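You operate a simulated robot arm through the tools that you are given. There is no shell and no other tool.

Carry out the task below with a simulated two-armed robot. There is one attempt and no reset: what you move stays moved.

## Task
Hold the white tube and pull the yellow bung, hold the orange meter and switch it on.
Fine: first slide the green tray toward the middle; the bung goes in it, the tube in the yellow cell. Set down upright: yellow bung, white tube.
Where things are to end (x, y in the base frame): green tray within 60 mm of [2190, 350].

Only the result counts: the job must be done as asked and must still hold three seconds after the hand-in. Knocking over, shifting, dropping, spilling or breaking anything else fails it.

## Robot
Two 7-joint arms with two-finger parallel grippers on one trunk, on a base that drives. Base frame: it is fixed to the floor where the robot stands at the start and does not move with it; the origin is under the middle of the robot, x ahead of it, y to its left, z up. Units: mm, degrees, N and s.
The left shoulder is at the start at [60, 143, 926], the right one opposite. With the tool pointing down near the work surface each hand reaches from about 320 to 740 mm from the robot's upright axis, wherever it stands, measured 20 degrees to its own side. Places, roughly: green button of the blue meter [2100, 0, 900]; green button of the orange meter [1900, 400, 900]; green tray (16x13x4 cm) [2100, 200, 900]; green tube (7x7x13 cm) [2800, 800, 900]; inside of the green tray [2100, 200, 800]; orange meter [2000, 500, 1000]; pink bung [2750, 750, 1000]; purple tube (7x7x13 cm) [2500, 1000, 500]; teal bung [2500, 1000, 500]; white button of the orange meter [1900, 400, 900]; white tube (7x7x13 cm) [2200, 600, 900]; yellow bung [2250, 750, 1000]; yellow cell of the blue three-cell tray [2400, 1000, 800]. Payload 1.57 kg a hand.
The tool frame of a hand sits at the grasp point between the pads (the TCP): z along the fingers, y along the line on which they close. The tips reach 30 mm beyond it. Largest opening 110 mm; finger width 24, thickness 12; the body of the gripper, 48 by 112 mm, starts 78 mm behind the TCP.
Orientation is that of the tool frame in the base frame, as [roll, pitch, yaw] about the fixed x, y, z axes, in that order (R = Rz(yaw) Ry(pitch) Rx(roll)). With the fingers straight down and closing along the base's y, the tool's x points along the base's -x, its y along +y and its z along -z.

## Interface
- The arms move only by the tool step_arm. It takes "left_rows", "right_rows" or both (then of equal length, played together; a hand with none holds still); each is a list of rows, each a list of 6 numbers: the shift along the base's x, y, z in cm, then the turn, a rotation vector about the base's x, y, z in degrees. In form: [[tx, ty, tz, ax, ay, az], ...]. A call has 1 to 20 rows; each row shifts and turns the commanded pose from where the row before left it. "left_fingers" and "right_fingers" are, for a hand that has rows, the gripper command, from -1 (fully open) to 1 (shut), values between in proportion, set as the call begins (left out, the last holds). Rows are played at 5 a second. More than 50 mm and 8.6 degrees between two rows, or a gripper value outside its range, and nothing of the call is played. A pose out of reach is approached as far as the arm can. The call stops where the force on the tool passes 40 N (or 10 N more than at its start, if that is more) or the arm is blocked; 0.2 s more then pass. The fingers move at their own pace (about 45 mm/s each) and stop on an object; they squeeze with about 43 N. The grip force told is the motor's: it shows also when the fingers shut on nothing. Time passes only in rows, and 0.2 s behind the last, so rows that do not move let the fingers close. It gives the time, the measured TCP pose, the force on the tool (base axes), the opening and the grip force at its end, in the units of the frame above (readings bear some noise), with the torque about the TCP (base axes, N m) and any sound that the robot's microphone picked up.
- Cameras (640 x 400 px; columns grow to the right, rows downward): "scene" is now at [56.3, -1.8, 1552.9]; the picture's right is [-0.02, -1.00, 0.00], its down [-0.60, 0.01, -0.80] and it looks along [0.80, -0.02, -0.60] (base axes); focal length 278 px, centre (320, 200). "left" rides on the left gripper at [70, -16, -141] in its tool frame; the picture's right is [0.23, 0.97, 0.00], its down [-0.86, 0.20, -0.48] and it looks along [-0.47, 0.11, 0.88] (tool axes); focal length 222 px, centre (320, 200). "right" rides on the right gripper at [70, 16, -141] in its tool frame; the picture's right is [-0.23, 0.97, 0.00], its down [-0.86, -0.20, -0.48] and it looks along [-0.47, -0.11, 0.88] (tool axes); focal length 222 px, centre (320, 200). There is no depth. A picture from a camera that has moved, and an enlarged one, comes with that camera's place and axes in the base frame and with its lens.
- grab_frame(camera): a new picture of that camera. The clock stands still meanwhile.
- slide_trunk(by): slides the trunk up (or, below 0, down) by that many mm; the arms and the scene camera ride with it, the base frame stays. It gives what a move gives, with no picture.
- steer(legs): drives the robot by 1 to 6 legs, each [ahead, left, turn to the left] in mm, mm and degrees, along the robot's own axes; the way and the turn of a leg run together, so that a leg with both is an arc; at most 1500 mm and 180 degrees a leg. The arms and the cameras ride along, it lands a little off, and it stops where it bumps. It gives what a move gives.
- pan_tilt(pan, tilt): turns the head with the scene camera to pan (to the left, within 86 degrees either way) and tilt (down, from -29 to 69), counted from straight ahead of the robot. It gives what a move gives.
- close_up(camera, box): a new picture of the part [left, top, right, bottom] of that camera's present view, enlarged. The clock stands still meanwhile.
- job_done(): hands the job in; it is judged then, once.

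Places have to be worked out from the pictures, the camera data and where the tool is seen. Open the grippers and draw the arms clear of the work before you hand the job in, unless the task says otherwise.

The tools are called after "Request:" as a command line: name --argument value ..., lists and objects as JSON in quotes. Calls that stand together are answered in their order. step_arm: Moves the arms, as the interface text tells. Its arguments: {"type":"object","properties":{"left_rows":{"type":"array","items":{"type":"array","items":{"type":"number"}}},"left_fingers":{"type":"number"},"right_rows":{"type":"array","items":{"type":"array","items":{"type":"number"}}},"right_fingers":{"type":"number"}},"required":[]} The other tools are called the same way: slide_trunk (by) slides the trunk up or down; steer (legs) drives the base; pan_tilt (pan, tilt) turns the head that bears the scene camera; grab_frame (camera) takes a picture; close_up (camera, box) takes an enlarged picture of a part of a camera's view; job_done () hands the job in.

At the start:

```text
t: 0.0
left_tcp_pos: [467.9, 197.7, 1046.9]
left_tool_rot: [-179.9, 0.1, 179.9]
left_force: [0.1, 0.0, 0.2]
left_ft_torque: [0.01, -0.04, 0.0]
left_width: 109.8
left_finger_force: 0.1
right_tcp_pos: [535.9, -239.8, 999.5]
right_tool_rot: [-180.0, 0.1, -180.0]
right_force: [0.5, -1.6, 0.3]
right_ft_torque: [-0.02, 0.01, 0.01]
right_width: 110.2
right_finger_force: 0.1
trunk travel left (down, up): [-525.0, 65.0]
robot x, y, heading: [-0.2, -0.8, -0.1]
head pan, tilt: [-1.4, 37.1]
```

scene: 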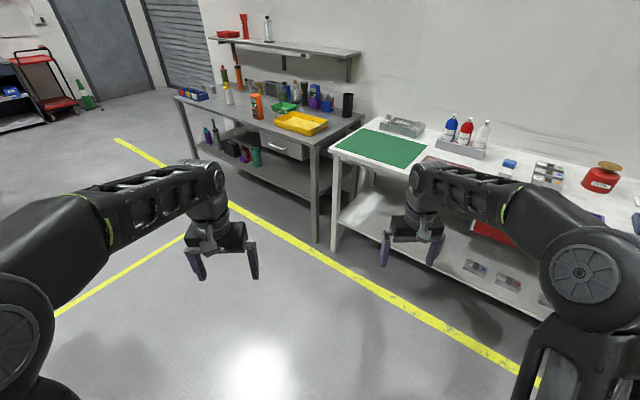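
right: 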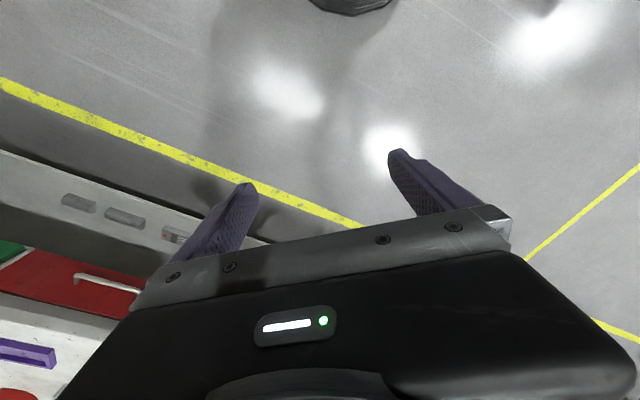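
left: 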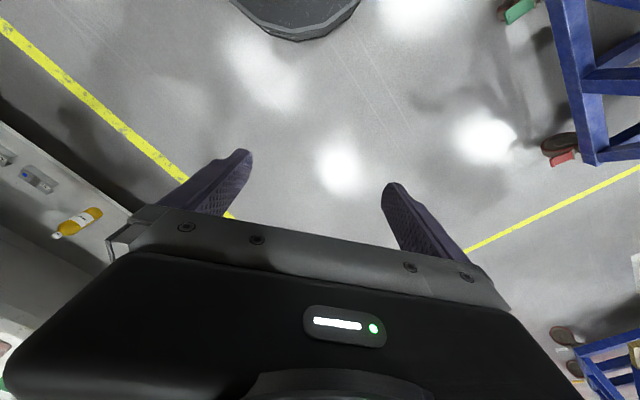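

The scene picture shows a grey workbench ahead-left with a yellow tray, green tray, orange meter and tubes. I take an enlarged look at it before driving.

Request:
close_up --camera "scene" --box '[160, 60, 380, 200]'

Request:
close_up --camera "scene" --box '[180, 70, 280, 130]'

Request:
close_up --camera "scene" --box '[260, 80, 360, 140]'

```text
2.86 times, centred on (270, 130) of scene
camera zoom: at [56.3, -1.8, 1552.9], right [-0.02, -1.0, 0.0], down [-0.6, 0.01, -0.8], along [0.8, -0.02, -0.6], focal length 795 px, centre (463, 400)
```

zoom: 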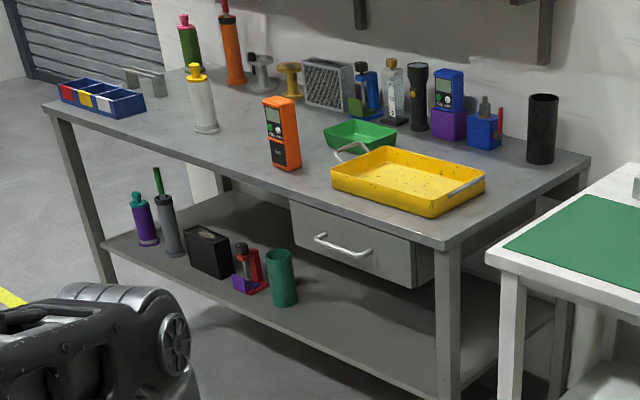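

```text
6.40 times, centred on (230, 100) of scene
camera zoom: at [56.3, -1.8, 1552.9], right [-0.02, -1.0, 0.0], down [-0.6, 0.01, -0.8], along [0.8, -0.02, -0.6], focal length 1780 px, centre (896, 840)
```

zoom: 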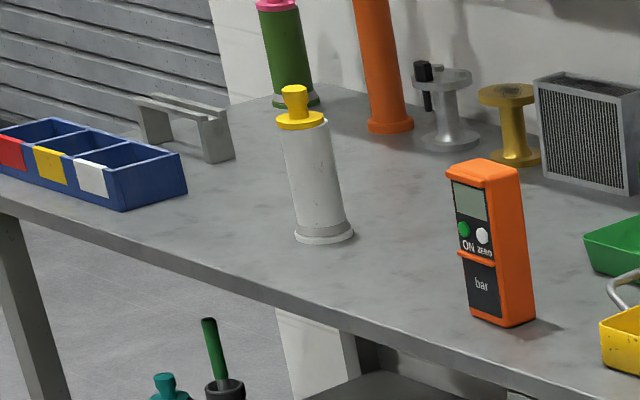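

```text
6.40 times, centred on (310, 110) of scene
camera zoom: at [56.3, -1.8, 1552.9], right [-0.02, -1.0, 0.0], down [-0.6, 0.01, -0.8], along [0.8, -0.02, -0.6], focal length 1780 px, centre (384, 776)
```

zoom: 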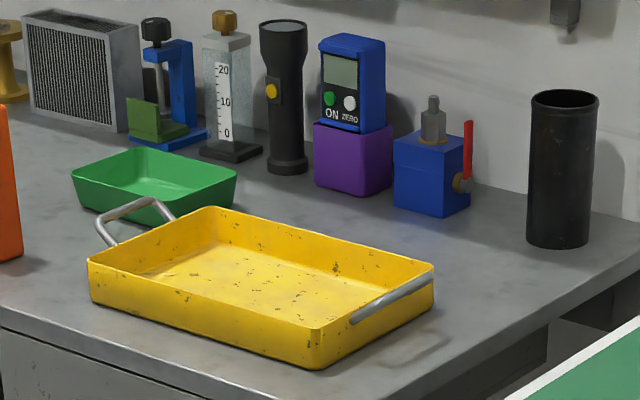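

The bench runs obliquely (front edge from about [1500, 10] to [2450, 1160], top near z 850). I look left with the head to check that the floor on the way is free, before driving.

Request:
pan_tilt --pan 50 --tilt 37

Request:
grab_frame --camera "scene"

```text
t: 1.2
left_tcp_pos: [467.9, 197.5, 1047.9]
left_tool_rot: [-180.0, 0.1, -179.9]
left_force: [1.6, -0.5, -0.3]
left_ft_torque: [-0.03, -0.03, -0.04]
left_width: 110.2
left_finger_force: 0.2
right_tcp_pos: [535.6, -240.1, 999.5]
right_tool_rot: [-180.0, 0.0, 180.0]
right_force: [-0.6, 0.4, -0.1]
right_ft_torque: [-0.02, 0.0, 0.0]
right_width: 109.8
right_finger_force: 0.1
trunk travel left (down, up): [-525.0, 65.0]
robot x, y, heading: [1.4, -1.7, 0.1]
head pan, tilt: [50.0, 37.0]
```

```text
taken
camera scene: at [25.4, 66.8, 1553.1], right [0.77, -0.64, 0.0], down [-0.39, -0.46, -0.8], along [0.51, 0.61, -0.6], focal length 278 px, centre (320, 200)
```

scene: 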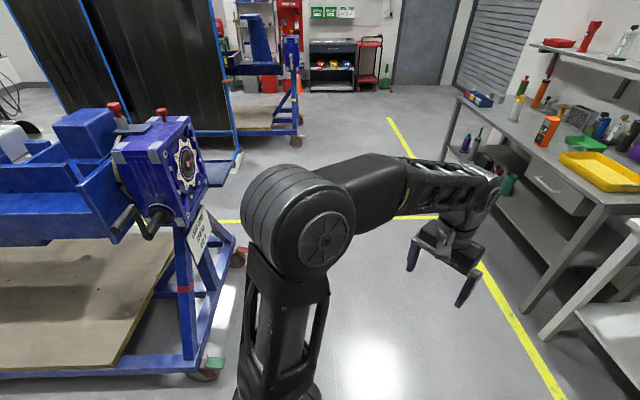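

The floor between here and the bench is free; the blue cart on the left stays beyond y ≈ 1400. I drive to a staging spot about 0.8 m in front of the bench edge and turn to face it squarely.

Request:
steer --legs '[[664, 529, 0], [664, 529, 0], [0, 0, -40]]'

Request:
pan_tilt --pan 0 --tilt 35

Request:
grab_frame --camera "scene"

```text
t: 11.8
left_tcp_pos: [1843.1, 866.7, 1047.8]
left_tool_rot: [180.0, 0.1, 137.8]
left_force: [0.3, 0.2, 0.5]
left_ft_torque: [0.0, 0.02, -0.01]
left_width: 110.1
left_finger_force: 0.0
right_tcp_pos: [1599.1, 497.6, 999.3]
right_tool_rot: [180.0, 0.0, 137.8]
right_force: [0.1, -0.7, 0.1]
right_ft_torque: [0.02, 0.01, 0.0]
right_width: 109.9
right_finger_force: 0.0
trunk travel left (down, up): [-525.0, 65.0]
robot x, y, heading: [1361.2, 1032.6, -42.0]
head pan, tilt: [50.0, 37.0]
```

```text
t: 12.9
left_tcp_pos: [1842.2, 868.0, 1047.7]
left_tool_rot: [-179.9, 0.1, 137.8]
left_force: [0.2, 0.3, 0.7]
left_ft_torque: [-0.01, -0.01, 0.01]
left_width: 110.1
left_finger_force: 0.0
right_tcp_pos: [1599.0, 497.3, 999.6]
right_tool_rot: [179.9, 0.0, 137.9]
right_force: [0.2, 0.5, -0.8]
right_ft_torque: [0.04, -0.01, 0.01]
right_width: 110.0
right_finger_force: 0.0
trunk travel left (down, up): [-525.0, 65.0]
robot x, y, heading: [1361.4, 1041.0, -42.2]
head pan, tilt: [0.0, 35.0]
```

```text
taken
camera scene: at [1405.7, 997.2, 1556.2], right [-0.67, -0.74, 0.0], down [-0.43, 0.39, -0.82], along [0.61, -0.55, -0.57], focal length 278 px, centre (320, 200)
```

scene: 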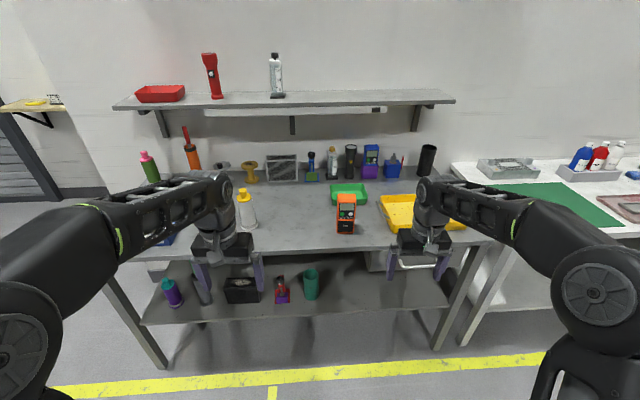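

I'm squarely facing the bench. I lift and draw both hands back and outward so they clear the view and cannot hit anything when driving closer.

Request:
step_arm --left_rows '[[0.5, 3.6, 2.5, 0, 0, 0], [0.5, 3.6, 2.5, 0, 0, 0], [0.5, 3.6, 2.5, 0, 0, 0], [0.5, 3.6, 2.5, 0, 0, 0], [0.5, 3.6, 2.5, 0, 0, 0]]' --right_rows '[[-3.6, 0.5, 3.2, 0, 0, 0], [-3.6, 0.5, 3.2, 0, 0, 0], [-3.6, 0.5, 3.2, 0, 0, 0], [-3.6, 0.5, 3.2, 0, 0, 0], [-3.6, 0.5, 3.2, 0, 0, 0]]'

Request:
grab_frame --camera "scene"

```text
t: 14.3
left_tcp_pos: [1785.1, 887.8, 1183.9]
left_tool_rot: [178.0, 9.5, 111.7]
left_force: [-0.1, -0.1, -0.3]
left_ft_torque: [-0.02, 0.01, -0.04]
left_width: 110.1
left_finger_force: 0.0
left hand out of reach, approached as far as the arm can: row 3, 4, 5
right_tcp_pos: [1474.8, 515.2, 1105.1]
right_tool_rot: [-179.9, 0.3, 137.9]
right_force: [-0.1, -0.4, -0.4]
right_ft_torque: [0.0, 0.01, 0.02]
right_width: 109.9
right_finger_force: 0.0
right hand out of reach, approached as far as the arm can: row 4, 5
trunk travel left (down, up): [-525.0, 65.0]
robot x, y, heading: [1363.1, 1034.1, -42.3]
head pan, tilt: [0.0, 35.0]
stopped in row 5 (left hand): the arm was blocked; the commanded pose is now the measured one
```

```text
taken
camera scene: at [1408.3, 997.9, 1556.0], right [-0.67, -0.74, 0.0], down [-0.43, 0.39, -0.82], along [0.61, -0.55, -0.57], focal length 278 px, centre (320, 200)
```

scene: 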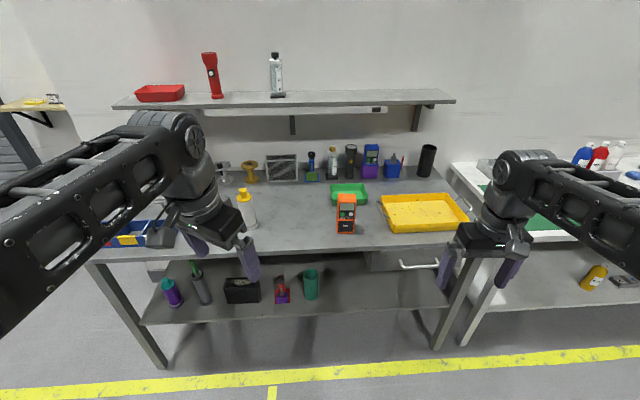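

The left hand reached its limit and tilted; I bring it back to a straight-down attitude at a reachable height, and take close views of the objects on the bench.

Request:
step_arm --left_rows '[[1.7, 1.3, -2.1, 2.0, 1.35, 6.5], [1.7, 1.3, -2.1, 2.0, 1.35, 6.5], [1.7, 1.3, -2.1, 2.0, 1.35, 6.5], [1.7, 1.3, -2.1, 2.0, 1.35, 6.5]]'

Request:
close_up --camera "scene" --box '[90, 150, 250, 250]'

Request:
close_up --camera "scene" --box '[230, 160, 330, 250]'

Request:
close_up --camera "scene" --box '[310, 160, 410, 250]'

```text
t: 15.3
left_tcp_pos: [1851.8, 937.7, 1098.0]
left_tool_rot: [177.8, 0.0, 137.6]
left_force: [0.9, 1.1, -0.1]
left_ft_torque: [0.01, 0.02, -0.03]
left_width: 109.9
left_finger_force: 0.1
right_tcp_pos: [1473.0, 514.9, 1105.9]
right_tool_rot: [-180.0, 0.2, 137.8]
right_force: [-0.3, -0.7, 0.5]
right_ft_torque: [0.02, 0.01, -0.02]
right_width: 110.0
right_finger_force: 0.2
trunk travel left (down, up): [-525.0, 65.0]
robot x, y, heading: [1363.2, 1037.7, -42.2]
head pan, tilt: [0.0, 35.0]
```

```text
4.00 times, centred on (170, 200) of scene
camera zoom: at [1405.7, 997.4, 1556.2], right [-0.67, -0.74, 0.0], down [-0.42, 0.39, -0.82], along [0.61, -0.55, -0.57], focal length 1112 px, centre (920, 200)
```

zoom: 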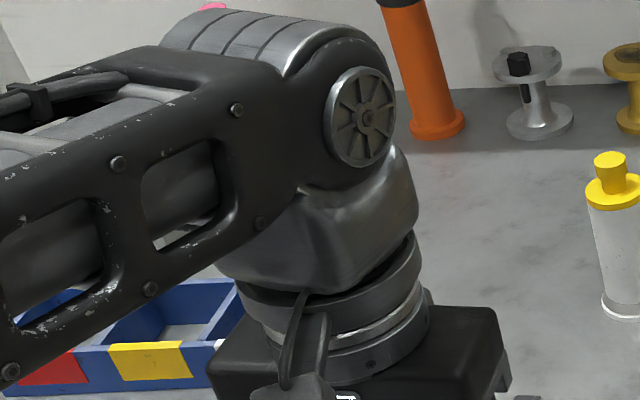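

```text
4.44 times, centred on (280, 205) of scene
camera zoom: at [1405.7, 997.4, 1556.2], right [-0.67, -0.74, 0.0], down [-0.42, 0.39, -0.82], along [0.61, -0.55, -0.57], focal length 1236 px, centre (498, 178)
```

zoom: 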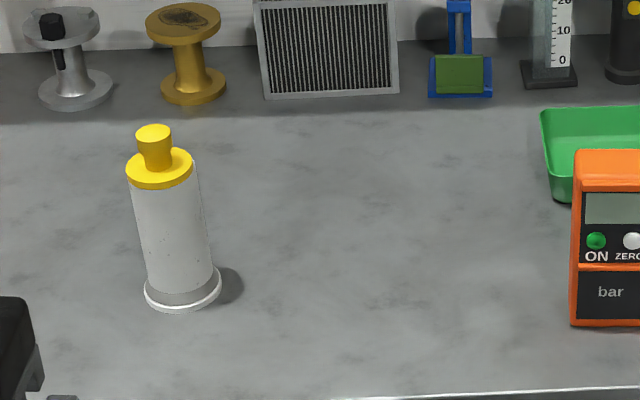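

```text
4.44 times, centred on (360, 205) of scene
camera zoom: at [1405.7, 997.4, 1556.2], right [-0.67, -0.74, 0.0], down [-0.42, 0.39, -0.82], along [0.61, -0.55, -0.57], focal length 1236 px, centre (142, 178)
```

zoom: 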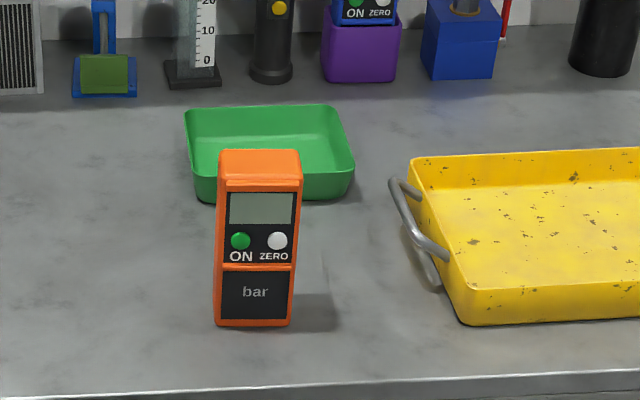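

From the two viewpoints: bench top ≈ 850 mm high, tube at ≈[2212, 642], meter front ≈[1929, 397], green tray centre ≈[2083, 219], and the bench faces heading ≈ -39°. I raise the trunk and drive a part of the way in, squaring up with the bench.

Request:
slide_trunk --by 62

Request:
steer --legs '[[250, 100, 3]]'

Request:
pan_tilt --pan 0 --tilt 66

Request:
grab_frame --camera "scene"

```text
t: 16.4
left_tcp_pos: [1851.3, 938.4, 1160.4]
left_tool_rot: [177.7, -0.1, 137.6]
left_force: [-0.6, 0.1, -0.3]
left_ft_torque: [0.01, 0.01, 0.01]
left_width: 110.3
left_finger_force: 0.0
right_tcp_pos: [1472.6, 513.8, 1165.6]
right_tool_rot: [-180.0, 0.3, 137.8]
right_force: [0.9, -0.8, -0.3]
right_ft_torque: [0.0, -0.01, -0.01]
right_width: 109.9
right_finger_force: 0.1
trunk travel left (down, up): [-587.0, 3.0]
robot x, y, heading: [1362.3, 1039.3, -42.4]
head pan, tilt: [0.0, 35.0]
```

```text
t: 18.2
left_tcp_pos: [2107.2, 879.1, 1159.7]
left_tool_rot: [177.7, -0.2, 140.7]
left_force: [-0.3, -0.2, 0.3]
left_ft_torque: [-0.01, 0.01, -0.03]
left_width: 110.0
left_finger_force: 0.0
right_tcp_pos: [1753.0, 435.5, 1167.0]
right_tool_rot: [-180.0, 0.2, 141.0]
right_force: [-0.4, -0.1, 0.8]
right_ft_torque: [-0.01, 0.03, 0.0]
right_width: 109.9
right_finger_force: 0.1
trunk travel left (down, up): [-587.0, 3.0]
robot x, y, heading: [1616.0, 952.3, -39.2]
head pan, tilt: [0.0, 35.0]
```

```text
t: 19.2
left_tcp_pos: [2108.2, 878.7, 1161.2]
left_tool_rot: [177.8, -0.1, 140.7]
left_force: [0.2, -0.5, -0.5]
left_ft_torque: [-0.05, 0.0, -0.01]
left_width: 110.1
left_finger_force: 0.0
right_tcp_pos: [1752.2, 436.3, 1165.2]
right_tool_rot: [-180.0, 0.1, 140.9]
right_force: [0.0, 0.1, -0.3]
right_ft_torque: [0.0, 0.02, 0.0]
right_width: 109.8
right_finger_force: 0.1
trunk travel left (down, up): [-587.0, 3.0]
robot x, y, heading: [1613.5, 953.1, -39.4]
head pan, tilt: [0.0, 66.0]
```

```text
taken
camera scene: at [1637.1, 932.4, 1577.3], right [-0.63, -0.78, 0.0], down [-0.71, 0.58, -0.41], along [0.32, -0.26, -0.91], focal length 278 px, centre (320, 200)
```

scene: 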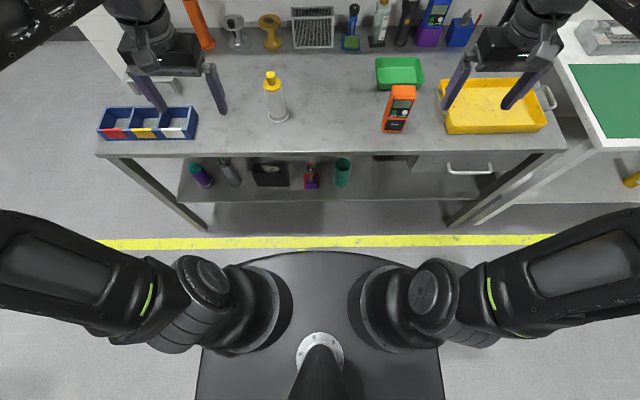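

Now I see the whole bench from above; the robot's base front is about 310 mm from its axis and the bench edge 517 mm away. I take close views to refine the places of the cells, tube, tray and meter.

Request:
close_up --camera "scene" --box '[80, 60, 240, 160]'

Request:
close_up --camera "scene" --box '[230, 50, 390, 150]'

Request:
close_up --camera "scene" --box '[350, 40, 510, 140]'

```text
4.00 times, centred on (160, 110) of scene
camera zoom: at [1637.1, 932.4, 1577.3], right [-0.63, -0.78, 0.0], down [-0.71, 0.58, -0.41], along [0.32, -0.26, -0.91], focal length 1112 px, centre (960, 560)
```

zoom: 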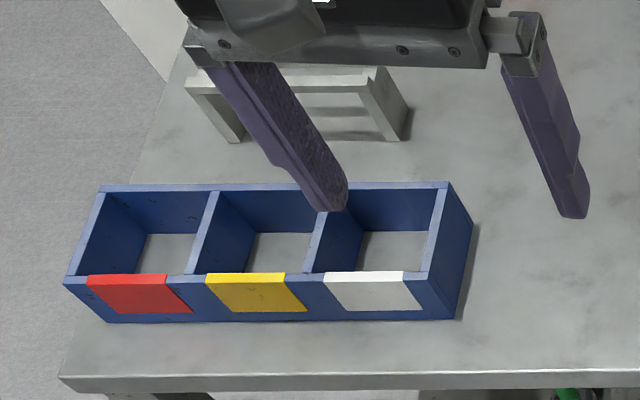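

```text
4.00 times, centred on (310, 100) of scene
camera zoom: at [1637.1, 932.4, 1577.3], right [-0.63, -0.78, 0.0], down [-0.71, 0.58, -0.41], along [0.32, -0.26, -0.91], focal length 1112 px, centre (360, 600)
```

zoom: 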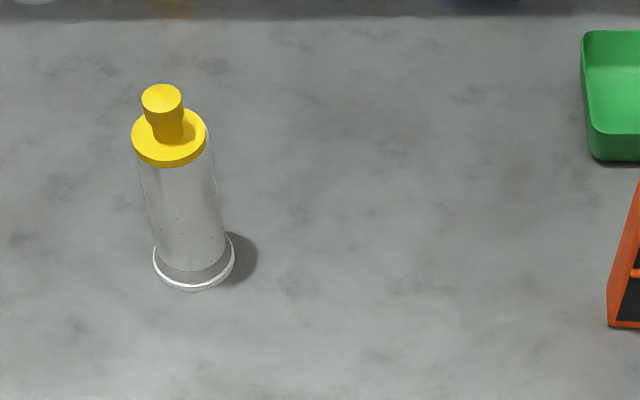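

```text
4.00 times, centred on (430, 90) of scene
camera zoom: at [1637.1, 932.4, 1577.3], right [-0.63, -0.78, 0.0], down [-0.71, 0.58, -0.41], along [0.32, -0.26, -0.91], focal length 1112 px, centre (-120, 640)
```

zoom: 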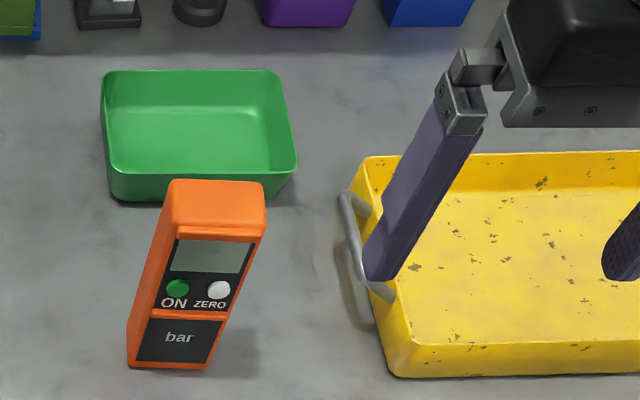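

Everything agrees within a few mm: tube axis [2212, 640], yellow cell centre ≈[2420, 979] (blue tray squared with the bench, rim ≈ 903 high), green tray ≈[2080, 219]. I drive 155 mm ahead, leaving about 50 mm between base and bench edge plane.

Request:
steer --legs '[[150, 0, 0]]'

Request:
grab_frame --camera "scene"

Request:
grab_frame --camera "right"

```text
t: 20.6
left_tcp_pos: [2227.9, 780.3, 1160.3]
left_tool_rot: [177.8, -0.2, 140.7]
left_force: [0.3, -0.2, -1.0]
left_ft_torque: [0.01, 0.03, 0.03]
left_width: 109.7
left_finger_force: 0.1
right_tcp_pos: [1872.0, 338.2, 1166.9]
right_tool_rot: [180.0, 0.2, 140.9]
right_force: [0.0, -0.6, 0.0]
right_ft_torque: [0.03, 0.07, 0.02]
right_width: 110.0
right_finger_force: 0.0
trunk travel left (down, up): [-587.0, 3.0]
robot x, y, heading: [1734.4, 853.7, -39.1]
head pan, tilt: [0.0, 66.0]
```

```text
taken
camera scene: at [1758.1, 833.6, 1577.2], right [-0.63, -0.77, 0.0], down [-0.71, 0.58, -0.41], along [0.31, -0.26, -0.91], focal length 278 px, centre (320, 200)
```

scene: 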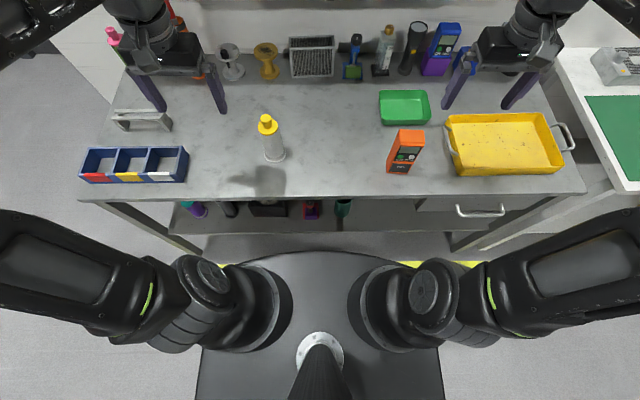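

```text
taken
camera right: at [1828.1, 393.2, 1307.4], right [0.79, 0.61, 0.0], down [0.54, -0.69, 0.48], along [0.29, -0.38, -0.88], focal length 222 px, centre (320, 200)
```

right: 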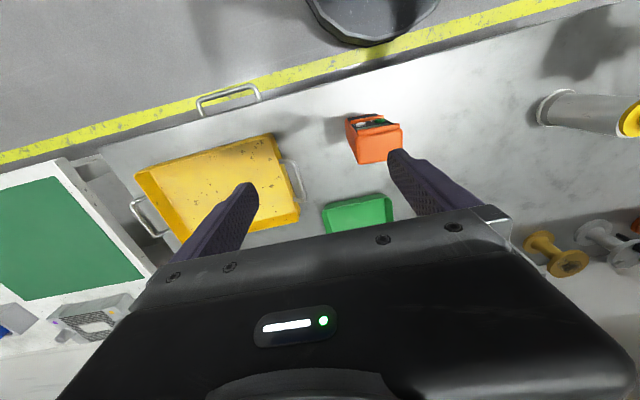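

The right hand goes, fingers shut, above the inside of the green tray near its left wall, so that I can tow the tray to the left from within. I stop above and check.

Request:
step_arm --right_rows '[[3.98, -1.36, -0.8, 0, 0, 0], [3.98, -1.36, -0.8, 0, 0, 0], [3.98, -1.36, -0.8, 0, 0, 0], [3.98, -1.36, -0.8, 0, 0, 0], [3.98, -1.36, -0.8, 0, 0, 0], [3.98, -1.36, -0.8, 0, 0, 0], [0, 0, -4.5, 0, 0, 0], [0, 0, -4.5, 0, 0, 0], [0, 0, 0, 0, 0, 0]]' --right_fingers 1

Request:
grab_frame --camera "scene"

Request:
grab_frame --camera "right"

```text
t: 22.6
left_tcp_pos: [2226.8, 781.3, 1160.3]
left_tool_rot: [177.8, -0.1, 140.5]
left_force: [-0.4, -0.7, -0.7]
left_ft_torque: [-0.01, 0.01, 0.01]
left_width: 110.2
left_finger_force: 0.1
right_tcp_pos: [2009.4, 288.3, 1048.0]
right_tool_rot: [180.0, 0.2, 140.9]
right_force: [-0.6, -0.5, -0.1]
right_ft_torque: [0.0, 0.0, 0.0]
right_width: 0.0
right_finger_force: 21.6
right hand out of reach, approached as far as the arm can: row 4, 5, 6
trunk travel left (down, up): [-587.0, 3.0]
robot x, y, heading: [1735.5, 856.2, -39.3]
head pan, tilt: [0.0, 66.0]
```

```text
taken
camera scene: at [1756.4, 835.0, 1577.3], right [-0.63, -0.77, 0.0], down [-0.71, 0.58, -0.41], along [0.32, -0.26, -0.91], focal length 278 px, centre (320, 200)
```

scene: 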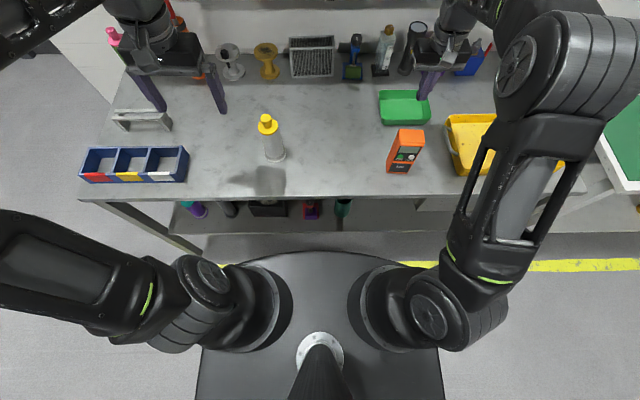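

```text
taken
camera right: at [1964.0, 345.5, 1189.5], right [0.79, 0.61, 0.0], down [0.53, -0.69, 0.48], along [0.3, -0.38, -0.88], focal length 222 px, centre (320, 200)
```

right: 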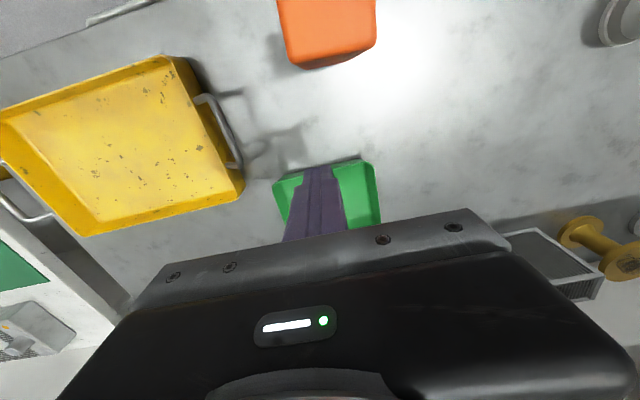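

The hand could not reach out that far while high; near 950 mm height it reaches further. I lower behind the meter (70 mm clear of it) and then extend over the tray at just above rim height.

Request:
step_arm --right_rows '[[0, 0, -4.9, 0, 0, 0], [0, 0, -4.4, 0, 0, 0], [3.42, -1.02, 0, 0, 0, 0], [3.42, -1.02, 0, 0, 0, 0], [3.42, -1.02, 0, 0, 0, 0], [0, 0, 0, 0, 0, 0]]'

Request:
close_up --camera "scene" --box '[340, 50, 500, 150]'

Request:
grab_frame --camera "right"

```text
t: 24.0
left_tcp_pos: [2226.7, 781.0, 1161.7]
left_tool_rot: [177.8, 0.0, 140.6]
left_force: [-0.4, -0.1, 0.9]
left_ft_torque: [-0.01, 0.01, -0.03]
left_width: 110.1
left_finger_force: 0.0
right_tcp_pos: [2110.5, 257.7, 956.7]
right_tool_rot: [179.9, 0.2, 140.8]
right_force: [-0.2, 0.0, -0.6]
right_ft_torque: [0.01, 0.0, 0.0]
right_width: 0.0
right_finger_force: 20.9
trunk travel left (down, up): [-587.0, 3.0]
robot x, y, heading: [1736.0, 853.8, -39.4]
head pan, tilt: [0.0, 66.0]
```

```text
4.00 times, centred on (420, 100) of scene
camera zoom: at [1756.1, 835.2, 1577.3], right [-0.63, -0.77, 0.0], down [-0.71, 0.58, -0.41], along [0.32, -0.26, -0.91], focal length 1112 px, centre (-80, 600)
```

zoom: 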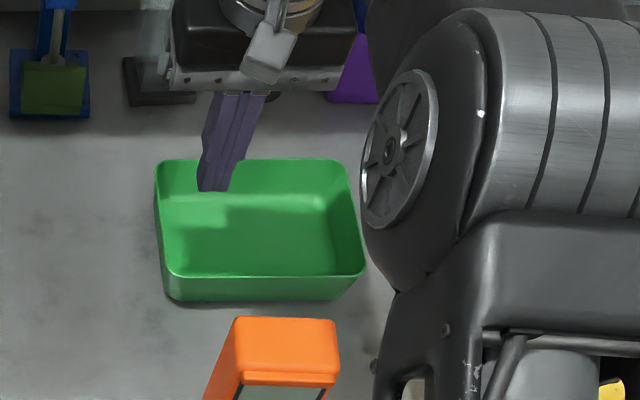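

```text
taken
camera right: at [2066.1, 313.9, 1097.5], right [0.79, 0.61, 0.0], down [0.54, -0.69, 0.48], along [0.3, -0.38, -0.88], focal length 222 px, centre (320, 200)
```

right: 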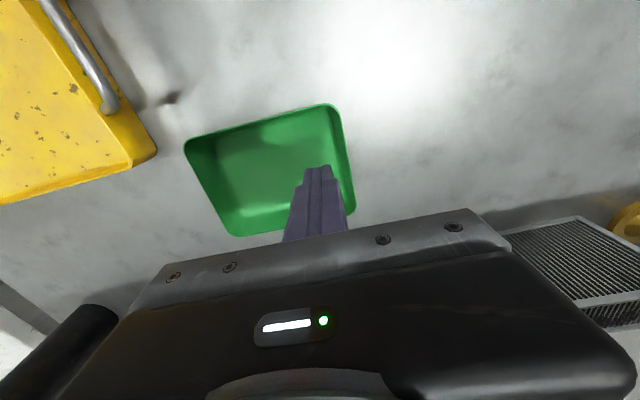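

The closed fingers hang over the tray, near its left wall (computed 3 mm from the wall's foot). I shift 12 mm to the right and lower to about 12 mm above the tray floor.

Request:
step_arm --right_rows '[[-0.76, -0.93, -1.0, 0, 0, 0], [0, 0, -2.8, 0, 0, 0], [0, 0, -2.6, 0, 0, 0], [0, 0, 0, 0, 0, 0]]'

Request:
close_up --camera "scene" --box '[340, 50, 500, 150]'

Request:
grab_frame --camera "right"

```text
t: 25.0
left_tcp_pos: [2227.4, 782.4, 1161.0]
left_tool_rot: [177.9, -0.1, 140.6]
left_force: [0.8, 0.3, 0.2]
left_ft_torque: [-0.04, 0.03, 0.01]
left_width: 110.0
left_finger_force: 0.0
right_tcp_pos: [2105.6, 250.4, 892.3]
right_tool_rot: [-180.0, 0.2, 140.7]
right_force: [0.4, -0.2, 0.3]
right_ft_torque: [-0.03, -0.01, 0.01]
right_width: 0.2
right_finger_force: 21.0
trunk travel left (down, up): [-587.0, 3.0]
robot x, y, heading: [1733.9, 854.6, -39.1]
head pan, tilt: [0.0, 66.0]
```

```text
4.00 times, centred on (420, 100) of scene
camera zoom: at [1756.8, 835.0, 1577.3], right [-0.63, -0.77, 0.0], down [-0.71, 0.58, -0.41], along [0.32, -0.26, -0.91], focal length 1112 px, centre (-80, 600)
```

zoom: 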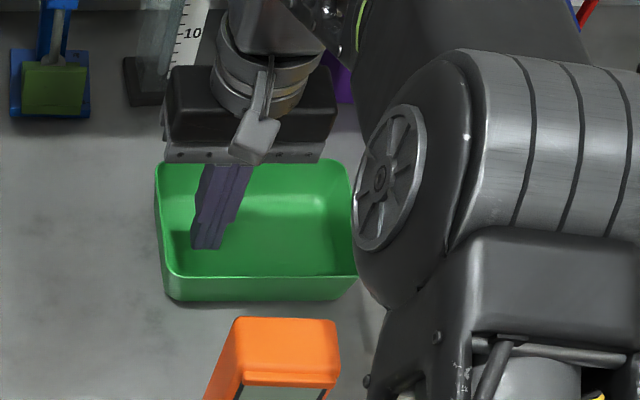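

```text
taken
camera right: at [2060.9, 306.8, 1033.5], right [0.79, 0.61, 0.0], down [0.54, -0.69, 0.48], along [0.3, -0.38, -0.88], focal length 222 px, centre (320, 200)
```

right: 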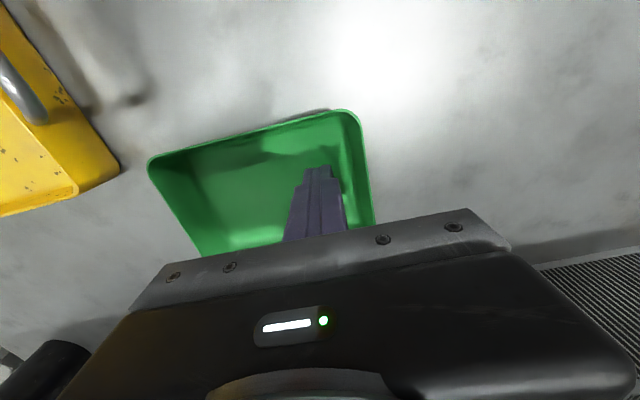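

The fingers are inside the tray in line with its middle, about 13 mm from the left wall. I tow the tray along the bench to the left by about 170 mm.

Request:
step_arm --right_rows '[[1.0, 1.22, 0, 0, 0, 0], [1.0, 1.22, 0, 0, 0, 0], [1.18, 1.44, 0, 0, 0, 0], [1.18, 1.44, 0, 0, 0, 0], [1.18, 1.44, 0, 0, 0, 0], [1.18, 1.44, 0, 0, 0, 0], [1.18, 1.44, 0, 0, 0, 0], [1.18, 1.44, 0, 0, 0, 0], [1.18, 1.44, 0, 0, 0, 0], [0.9, 1.1, 0, 0, 0, 0], [0.5, 0.6, 0, 0, 0, 0], [0, 0, 0, 0, 0, 0]]'

Request:
close_up --camera "scene" --box '[280, 50, 440, 150]'

Request:
grab_frame --camera "right"

```text
t: 27.6
left_tcp_pos: [2227.6, 780.9, 1161.0]
left_tool_rot: [177.8, -0.2, 140.6]
left_force: [0.3, 0.3, -0.1]
left_ft_torque: [0.03, -0.01, -0.01]
left_width: 110.0
left_finger_force: 0.0
right_tcp_pos: [2220.2, 393.9, 890.9]
right_tool_rot: [180.0, 0.2, 140.8]
right_force: [-0.6, -0.7, 0.5]
right_ft_torque: [0.01, -0.01, 0.0]
right_width: 0.2
right_finger_force: 21.1
trunk travel left (down, up): [-587.0, 3.0]
robot x, y, heading: [1734.0, 855.1, -39.1]
head pan, tilt: [0.0, 66.0]
```

```text
4.00 times, centred on (360, 100) of scene
camera zoom: at [1756.8, 834.8, 1577.3], right [-0.63, -0.77, 0.0], down [-0.71, 0.58, -0.41], along [0.32, -0.26, -0.91], focal length 1112 px, centre (160, 600)
```

zoom: 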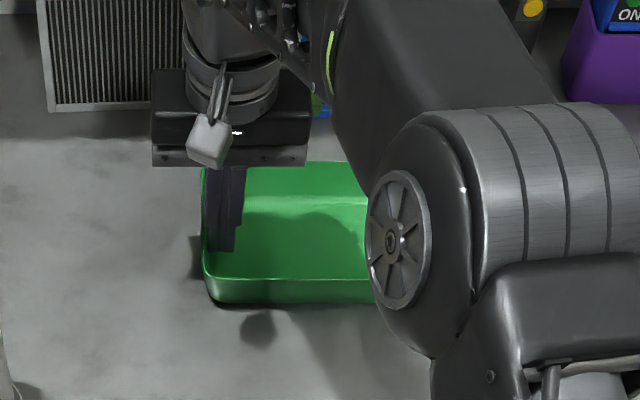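

```text
taken
camera right: at [2174.9, 449.6, 1032.3], right [0.79, 0.61, 0.0], down [0.54, -0.69, 0.48], along [0.3, -0.38, -0.88], focal length 222 px, centre (320, 200)
```

right: 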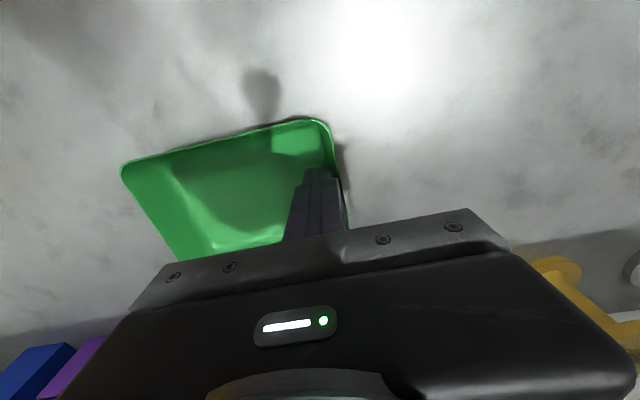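

The tray now sits with its centre at about [2183, 345], well within tolerance. I raise the right hand out of the tray and draw it back over free space.

Request:
step_arm --right_rows '[[-0.3, -0.36, 3.5, 0, 0, 0], [0, 0, 4.0, 0, 0, 0], [-3.82, 0.53, 2.0, 0, 0, 0], [-3.82, 0.53, 2.0, 0, 0, 0], [-3.82, 0.53, 2.0, 0, 0, 0], [-3.82, 0.53, 2.0, 0, 0, 0], [-3.82, 0.53, 2.0, 0, 0, 0], [-3.82, 0.53, 2.0, 0, 0, 0], [0, 0, 0, 0, 0, 0]]'

Request:
grab_frame --camera "scene"

```text
t: 29.6
left_tcp_pos: [2229.1, 781.2, 1161.8]
left_tool_rot: [177.8, -0.1, 140.5]
left_force: [-0.2, -0.2, 0.1]
left_ft_torque: [0.02, 0.01, -0.03]
left_width: 110.1
left_finger_force: 0.0
right_tcp_pos: [1989.7, 423.2, 1089.3]
right_tool_rot: [180.0, 0.3, 140.8]
right_force: [0.9, -0.4, -0.2]
right_ft_torque: [0.0, 0.03, -0.05]
right_width: 0.0
right_finger_force: 21.4
trunk travel left (down, up): [-587.0, 3.0]
robot x, y, heading: [1736.7, 852.3, -39.3]
head pan, tilt: [0.0, 66.0]
```

```text
taken
camera scene: at [1757.8, 834.5, 1577.2], right [-0.63, -0.77, 0.0], down [-0.71, 0.58, -0.41], along [0.31, -0.26, -0.91], focal length 278 px, centre (320, 200)
```

scene: 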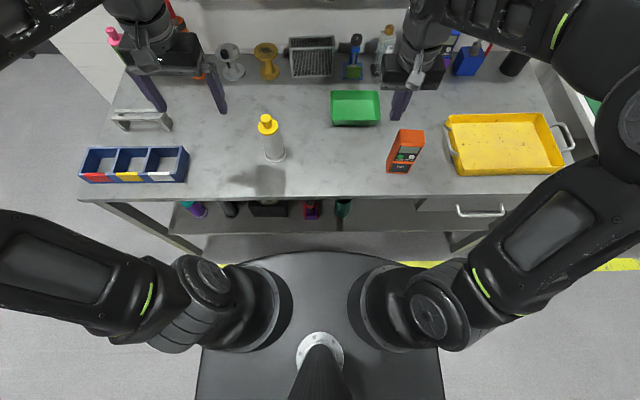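

The tray is in place and nothing else has moved. I drive 60 mm to the left so that the tube lies better between both arms.

Request:
steer --legs '[[0, 60, 0]]'

Request:
close_up --camera "scene" --box '[240, 70, 440, 195]'

```text
t: 30.6
left_tcp_pos: [2266.5, 829.2, 1160.6]
left_tool_rot: [178.0, -0.1, 140.7]
left_force: [0.1, 0.5, 0.6]
left_ft_torque: [-0.07, 0.03, -0.03]
left_width: 110.0
left_finger_force: 0.0
right_tcp_pos: [2027.9, 469.2, 1089.9]
right_tool_rot: [-179.9, 0.1, 140.7]
right_force: [-0.7, 0.5, 0.1]
right_ft_torque: [-0.06, 0.0, 0.01]
right_width: 0.0
right_finger_force: 21.4
trunk travel left (down, up): [-587.0, 3.0]
robot x, y, heading: [1774.2, 897.4, -38.9]
head pan, tilt: [0.0, 66.0]
```

```text
3.20 times, centred on (340, 132) of scene
camera zoom: at [1796.3, 883.2, 1577.3], right [-0.63, -0.77, 0.0], down [-0.71, 0.58, -0.41], along [0.31, -0.26, -0.91], focal length 890 px, centre (256, 416)
```

zoom: 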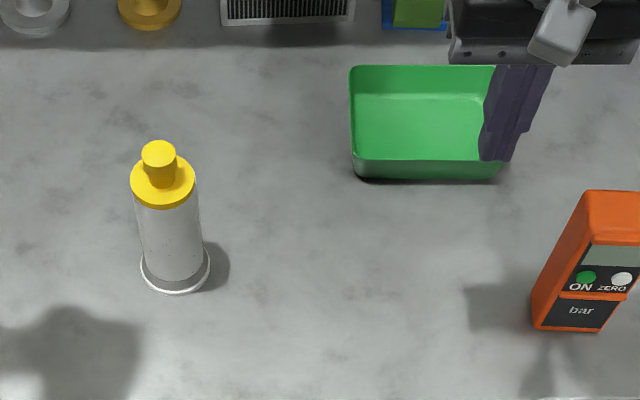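

Tube axis now ≈[2213, 641]. I bring the left hand down beside the tube while turning it 45° clockwise, so it can later come at the tube from the front-left, tilted.

Request:
step_arm --left_rows '[[-0.5, -0.6, -2.2, 0, 0, -7.5], [-0.5, -0.6, -2.2, 0, 0, -7.5], [-0.5, -0.6, -2.2, 0, 0, -7.5], [-0.5, -0.6, -2.2, 0, 0, -7.5], [-0.5, -0.6, -2.2, 0, 0, -7.5], [-0.5, -0.6, -2.2, 0, 0, -7.5]]' --left_fingers -1

Request:
grab_frame --camera "scene"

```text
t: 32.0
left_tcp_pos: [2235.1, 790.7, 1028.2]
left_tool_rot: [177.8, 0.0, 95.5]
left_force: [1.0, 0.4, -0.2]
left_ft_torque: [-0.01, 0.03, 0.01]
left_width: 110.1
left_finger_force: 0.0
right_tcp_pos: [2027.4, 468.7, 1090.0]
right_tool_rot: [-179.9, 0.2, 140.8]
right_force: [0.7, -0.3, 0.3]
right_ft_torque: [-0.02, 0.0, -0.03]
right_width: 0.0
right_finger_force: 20.8
trunk travel left (down, up): [-587.0, 3.0]
robot x, y, heading: [1772.7, 902.2, -39.3]
head pan, tilt: [0.0, 66.0]
```

```text
taken
camera scene: at [1795.1, 881.2, 1577.3], right [-0.63, -0.77, 0.0], down [-0.71, 0.58, -0.41], along [0.31, -0.26, -0.91], focal length 278 px, centre (320, 200)
```

scene: 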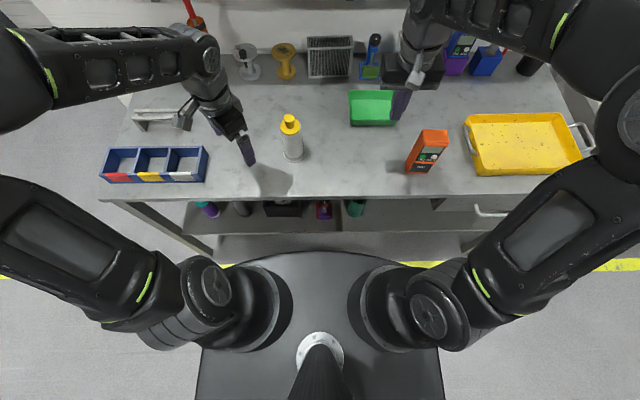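

The yaw turn worked and the hand is left of the tube. Now I tilt it by 50° so the fingers point to the tube, while lowering to the pre-grasp height.

Request:
step_arm --left_rows '[[-0.5, -0.6, -1.26, -7.1, -0.73, 0], [-0.5, -0.6, -1.26, -7.1, -0.73, 0], [-0.5, -0.6, -1.26, -7.1, -0.73, 0], [-0.5, -0.6, -1.26, -7.1, -0.73, 0], [-0.5, -0.6, -1.26, -7.1, -0.73, 0], [-0.5, -0.6, -1.26, -7.1, -0.73, 0], [-0.5, -0.6, -1.26, -7.1, -0.73, 0], [0, 0, 0, 0, 0, 0]]'

Request:
grab_frame --camera "scene"

Request:
grab_frame --camera "left"

```text
t: 33.8
left_tcp_pos: [2200.3, 751.8, 953.8]
left_tool_rot: [179.8, 43.2, 95.3]
left_force: [0.1, -0.9, -0.3]
left_ft_torque: [-0.01, -0.01, 0.0]
left_width: 109.9
left_finger_force: 0.1
left hand out of reach, approached as far as the arm can: row 5, 6, 7
right_tcp_pos: [2026.0, 466.8, 1089.0]
right_tool_rot: [180.0, 0.2, 140.8]
right_force: [-1.6, -0.1, 0.9]
right_ft_torque: [0.0, 0.0, 0.01]
right_width: 0.1
right_finger_force: 21.7
trunk travel left (down, up): [-587.0, 3.0]
robot x, y, heading: [1776.0, 902.0, -39.3]
head pan, tilt: [0.0, 66.0]
```

```text
taken
camera scene: at [1794.3, 881.2, 1577.3], right [-0.63, -0.77, 0.0], down [-0.71, 0.58, -0.41], along [0.32, -0.26, -0.91], focal length 278 px, centre (320, 200)
```

scene: 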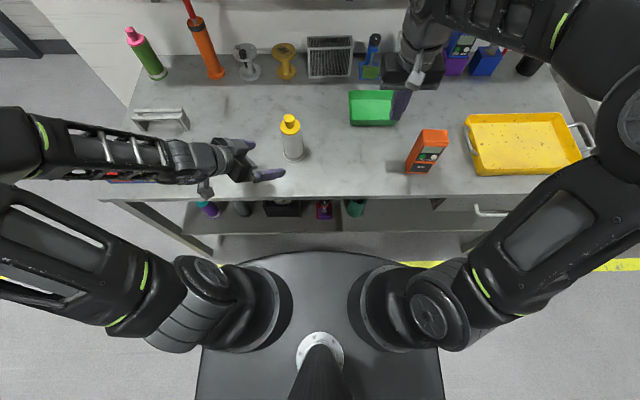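

```text
taken
camera left: at [2168.4, 894.8, 1010.2], right [0.95, 0.26, -0.15], down [0.22, -0.27, 0.94], along [0.2, -0.93, -0.32], focal length 222 px, centre (320, 200)
```

left: 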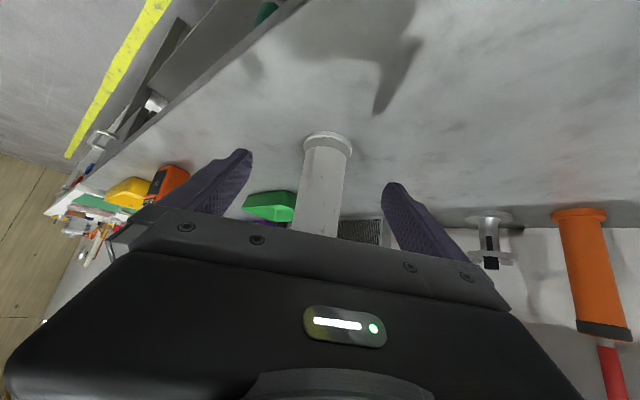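

The left hand is beside the tube, tilted 43° (its limit here), with the tube centred between the open fingers. I move it in so the fingers straddle the tube at z ≈ 937, without closing yet.

Request:
step_arm --left_rows '[[0.37, -2.75, -0.42, 0, 0, 0], [0.37, -2.75, -0.42, 0, 0, 0], [0.37, -2.75, -0.42, 0, 0, 0], [0.36, -2.75, -0.42, 0, 0, 0], [0, 0, 0, 0, 0, 0]]'

Request:
close_up --camera "scene" --box '[190, 90, 350, 190]'

Request:
grab_frame --camera "left"

Request:
grab_frame --camera "right"

```text
t: 35.0
left_tcp_pos: [2215.7, 642.4, 936.3]
left_tool_rot: [178.8, 45.5, 95.5]
left_force: [0.5, -0.2, 0.1]
left_ft_torque: [0.02, 0.01, -0.01]
left_width: 109.8
left_finger_force: 0.1
right_tcp_pos: [2027.6, 468.3, 1089.6]
right_tool_rot: [-180.0, 0.3, 140.8]
right_force: [-0.4, -0.6, -1.0]
right_ft_torque: [-0.04, -0.03, -0.01]
right_width: 0.0
right_finger_force: 21.1
trunk travel left (down, up): [-587.0, 3.0]
robot x, y, heading: [1772.2, 898.6, -39.2]
head pan, tilt: [0.0, 66.0]
```

```text
4.00 times, centred on (270, 140) of scene
camera zoom: at [1794.8, 882.0, 1577.3], right [-0.63, -0.77, 0.0], down [-0.71, 0.58, -0.41], along [0.32, -0.26, -0.91], focal length 1112 px, centre (520, 440)
```

zoom: 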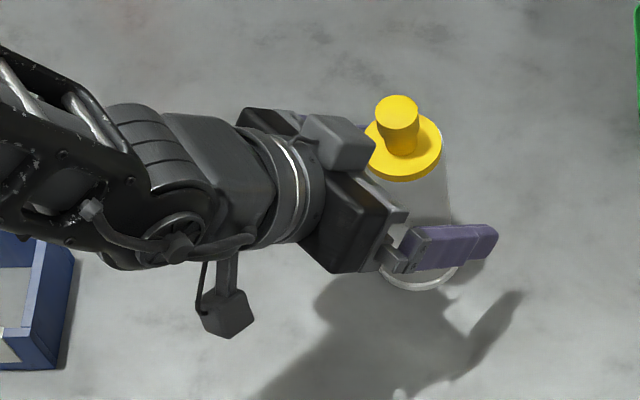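

```text
taken
camera left: at [2182.3, 787.7, 986.0], right [0.95, 0.26, -0.15], down [0.21, -0.24, 0.95], along [0.22, -0.94, -0.28], focal length 222 px, centre (320, 200)
```

left: 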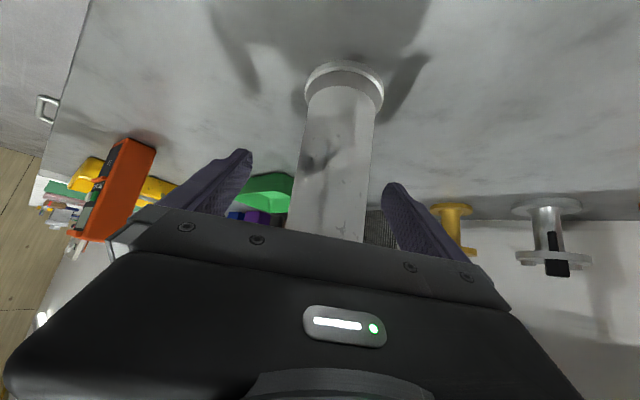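

```text
taken
camera right: at [1982.5, 525.0, 1231.0], right [0.79, 0.61, 0.0], down [0.54, -0.69, 0.48], along [0.3, -0.38, -0.88], focal length 222 px, centre (320, 200)
```

right: 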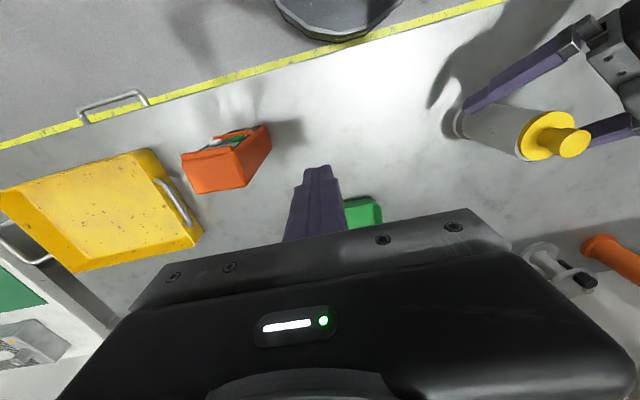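

The fingers straddle the tube, but the left camera suggests the tube is a few mm toward +x of the finger centre. I look closer to centre before closing.

Request:
close_up --camera "left" --box '[220, 50, 420, 250]'

Request:
close_up --camera "right" --box '[440, 0, 640, 180]'

```text
2.00 times, centred on (320, 150) of left
camera zoom: at [2182.3, 787.7, 986.0], right [0.95, 0.26, -0.15], down [0.21, -0.24, 0.95], along [0.22, -0.94, -0.28], focal length 444 px, centre (320, 300)
```

zoom: 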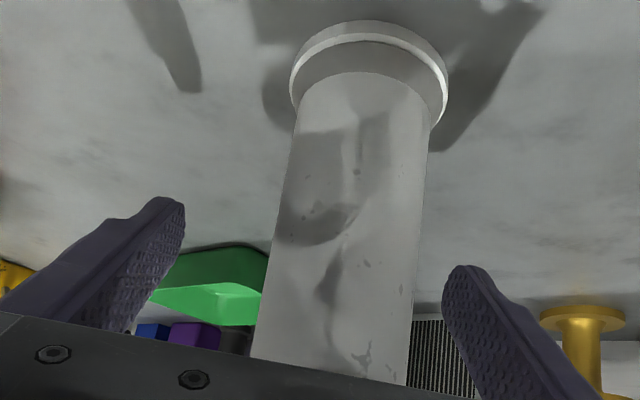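

```text
2.22 times, centred on (540, 90) of right
camera zoom: at [1982.5, 525.0, 1231.0], right [0.79, 0.61, 0.0], down [0.54, -0.69, 0.48], along [0.3, -0.38, -0.88], focal length 494 px, centre (-169, 444)
```

zoom: 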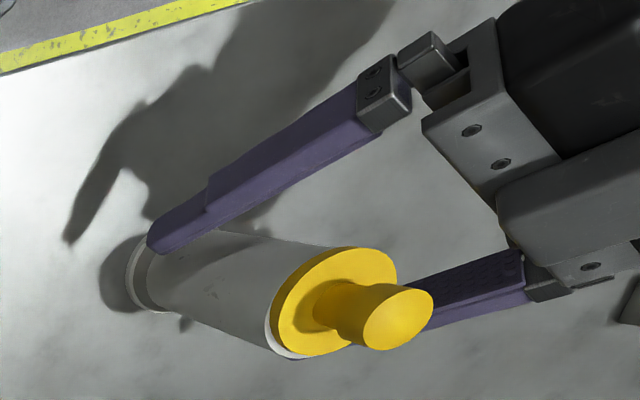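

In the tool frame the tube axis is about 8 mm toward +y of the finger centre. I shift the left hand by 8 mm along its closing line, narrow the fingers to about 74 mm and check the gaps again.

Request:
step_arm --left_rows '[[0.8, 0.08, 0, 0, 0, 0], [0, 0, 0, 0, 0, 0], [0, 0, 0, 0, 0, 0]]' --left_fingers -0.35

Request:
close_up --camera "left" --box '[220, 50, 420, 250]'

```text
t: 35.8
left_tcp_pos: [2222.7, 642.6, 936.0]
left_tool_rot: [178.8, 45.4, 95.4]
left_force: [0.3, -0.1, -0.7]
left_ft_torque: [-0.01, -0.01, -0.02]
left_width: 74.3
left_finger_force: 0.1
right_tcp_pos: [2026.8, 467.6, 1089.1]
right_tool_rot: [180.0, 0.2, 140.7]
right_force: [-0.5, -0.3, 0.0]
right_ft_torque: [-0.01, 0.02, -0.02]
right_width: 0.2
right_finger_force: 21.6
trunk travel left (down, up): [-587.0, 3.0]
robot x, y, heading: [1774.9, 900.5, -39.5]
head pan, tilt: [0.0, 66.0]
```

```text
2.00 times, centred on (320, 150) of left
camera zoom: at [2189.9, 788.6, 986.2], right [0.95, 0.26, -0.15], down [0.21, -0.24, 0.95], along [0.21, -0.94, -0.28], focal length 444 px, centre (320, 300)
```

zoom: 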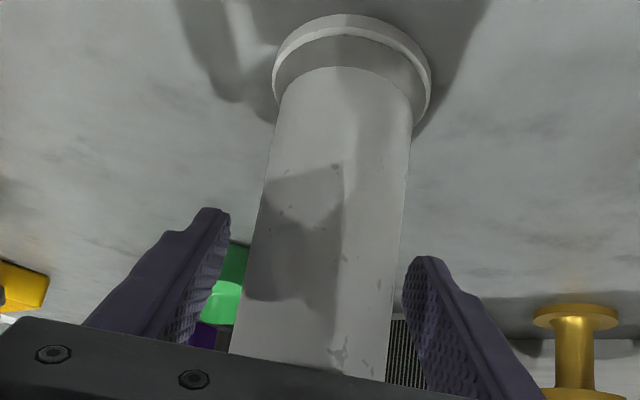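

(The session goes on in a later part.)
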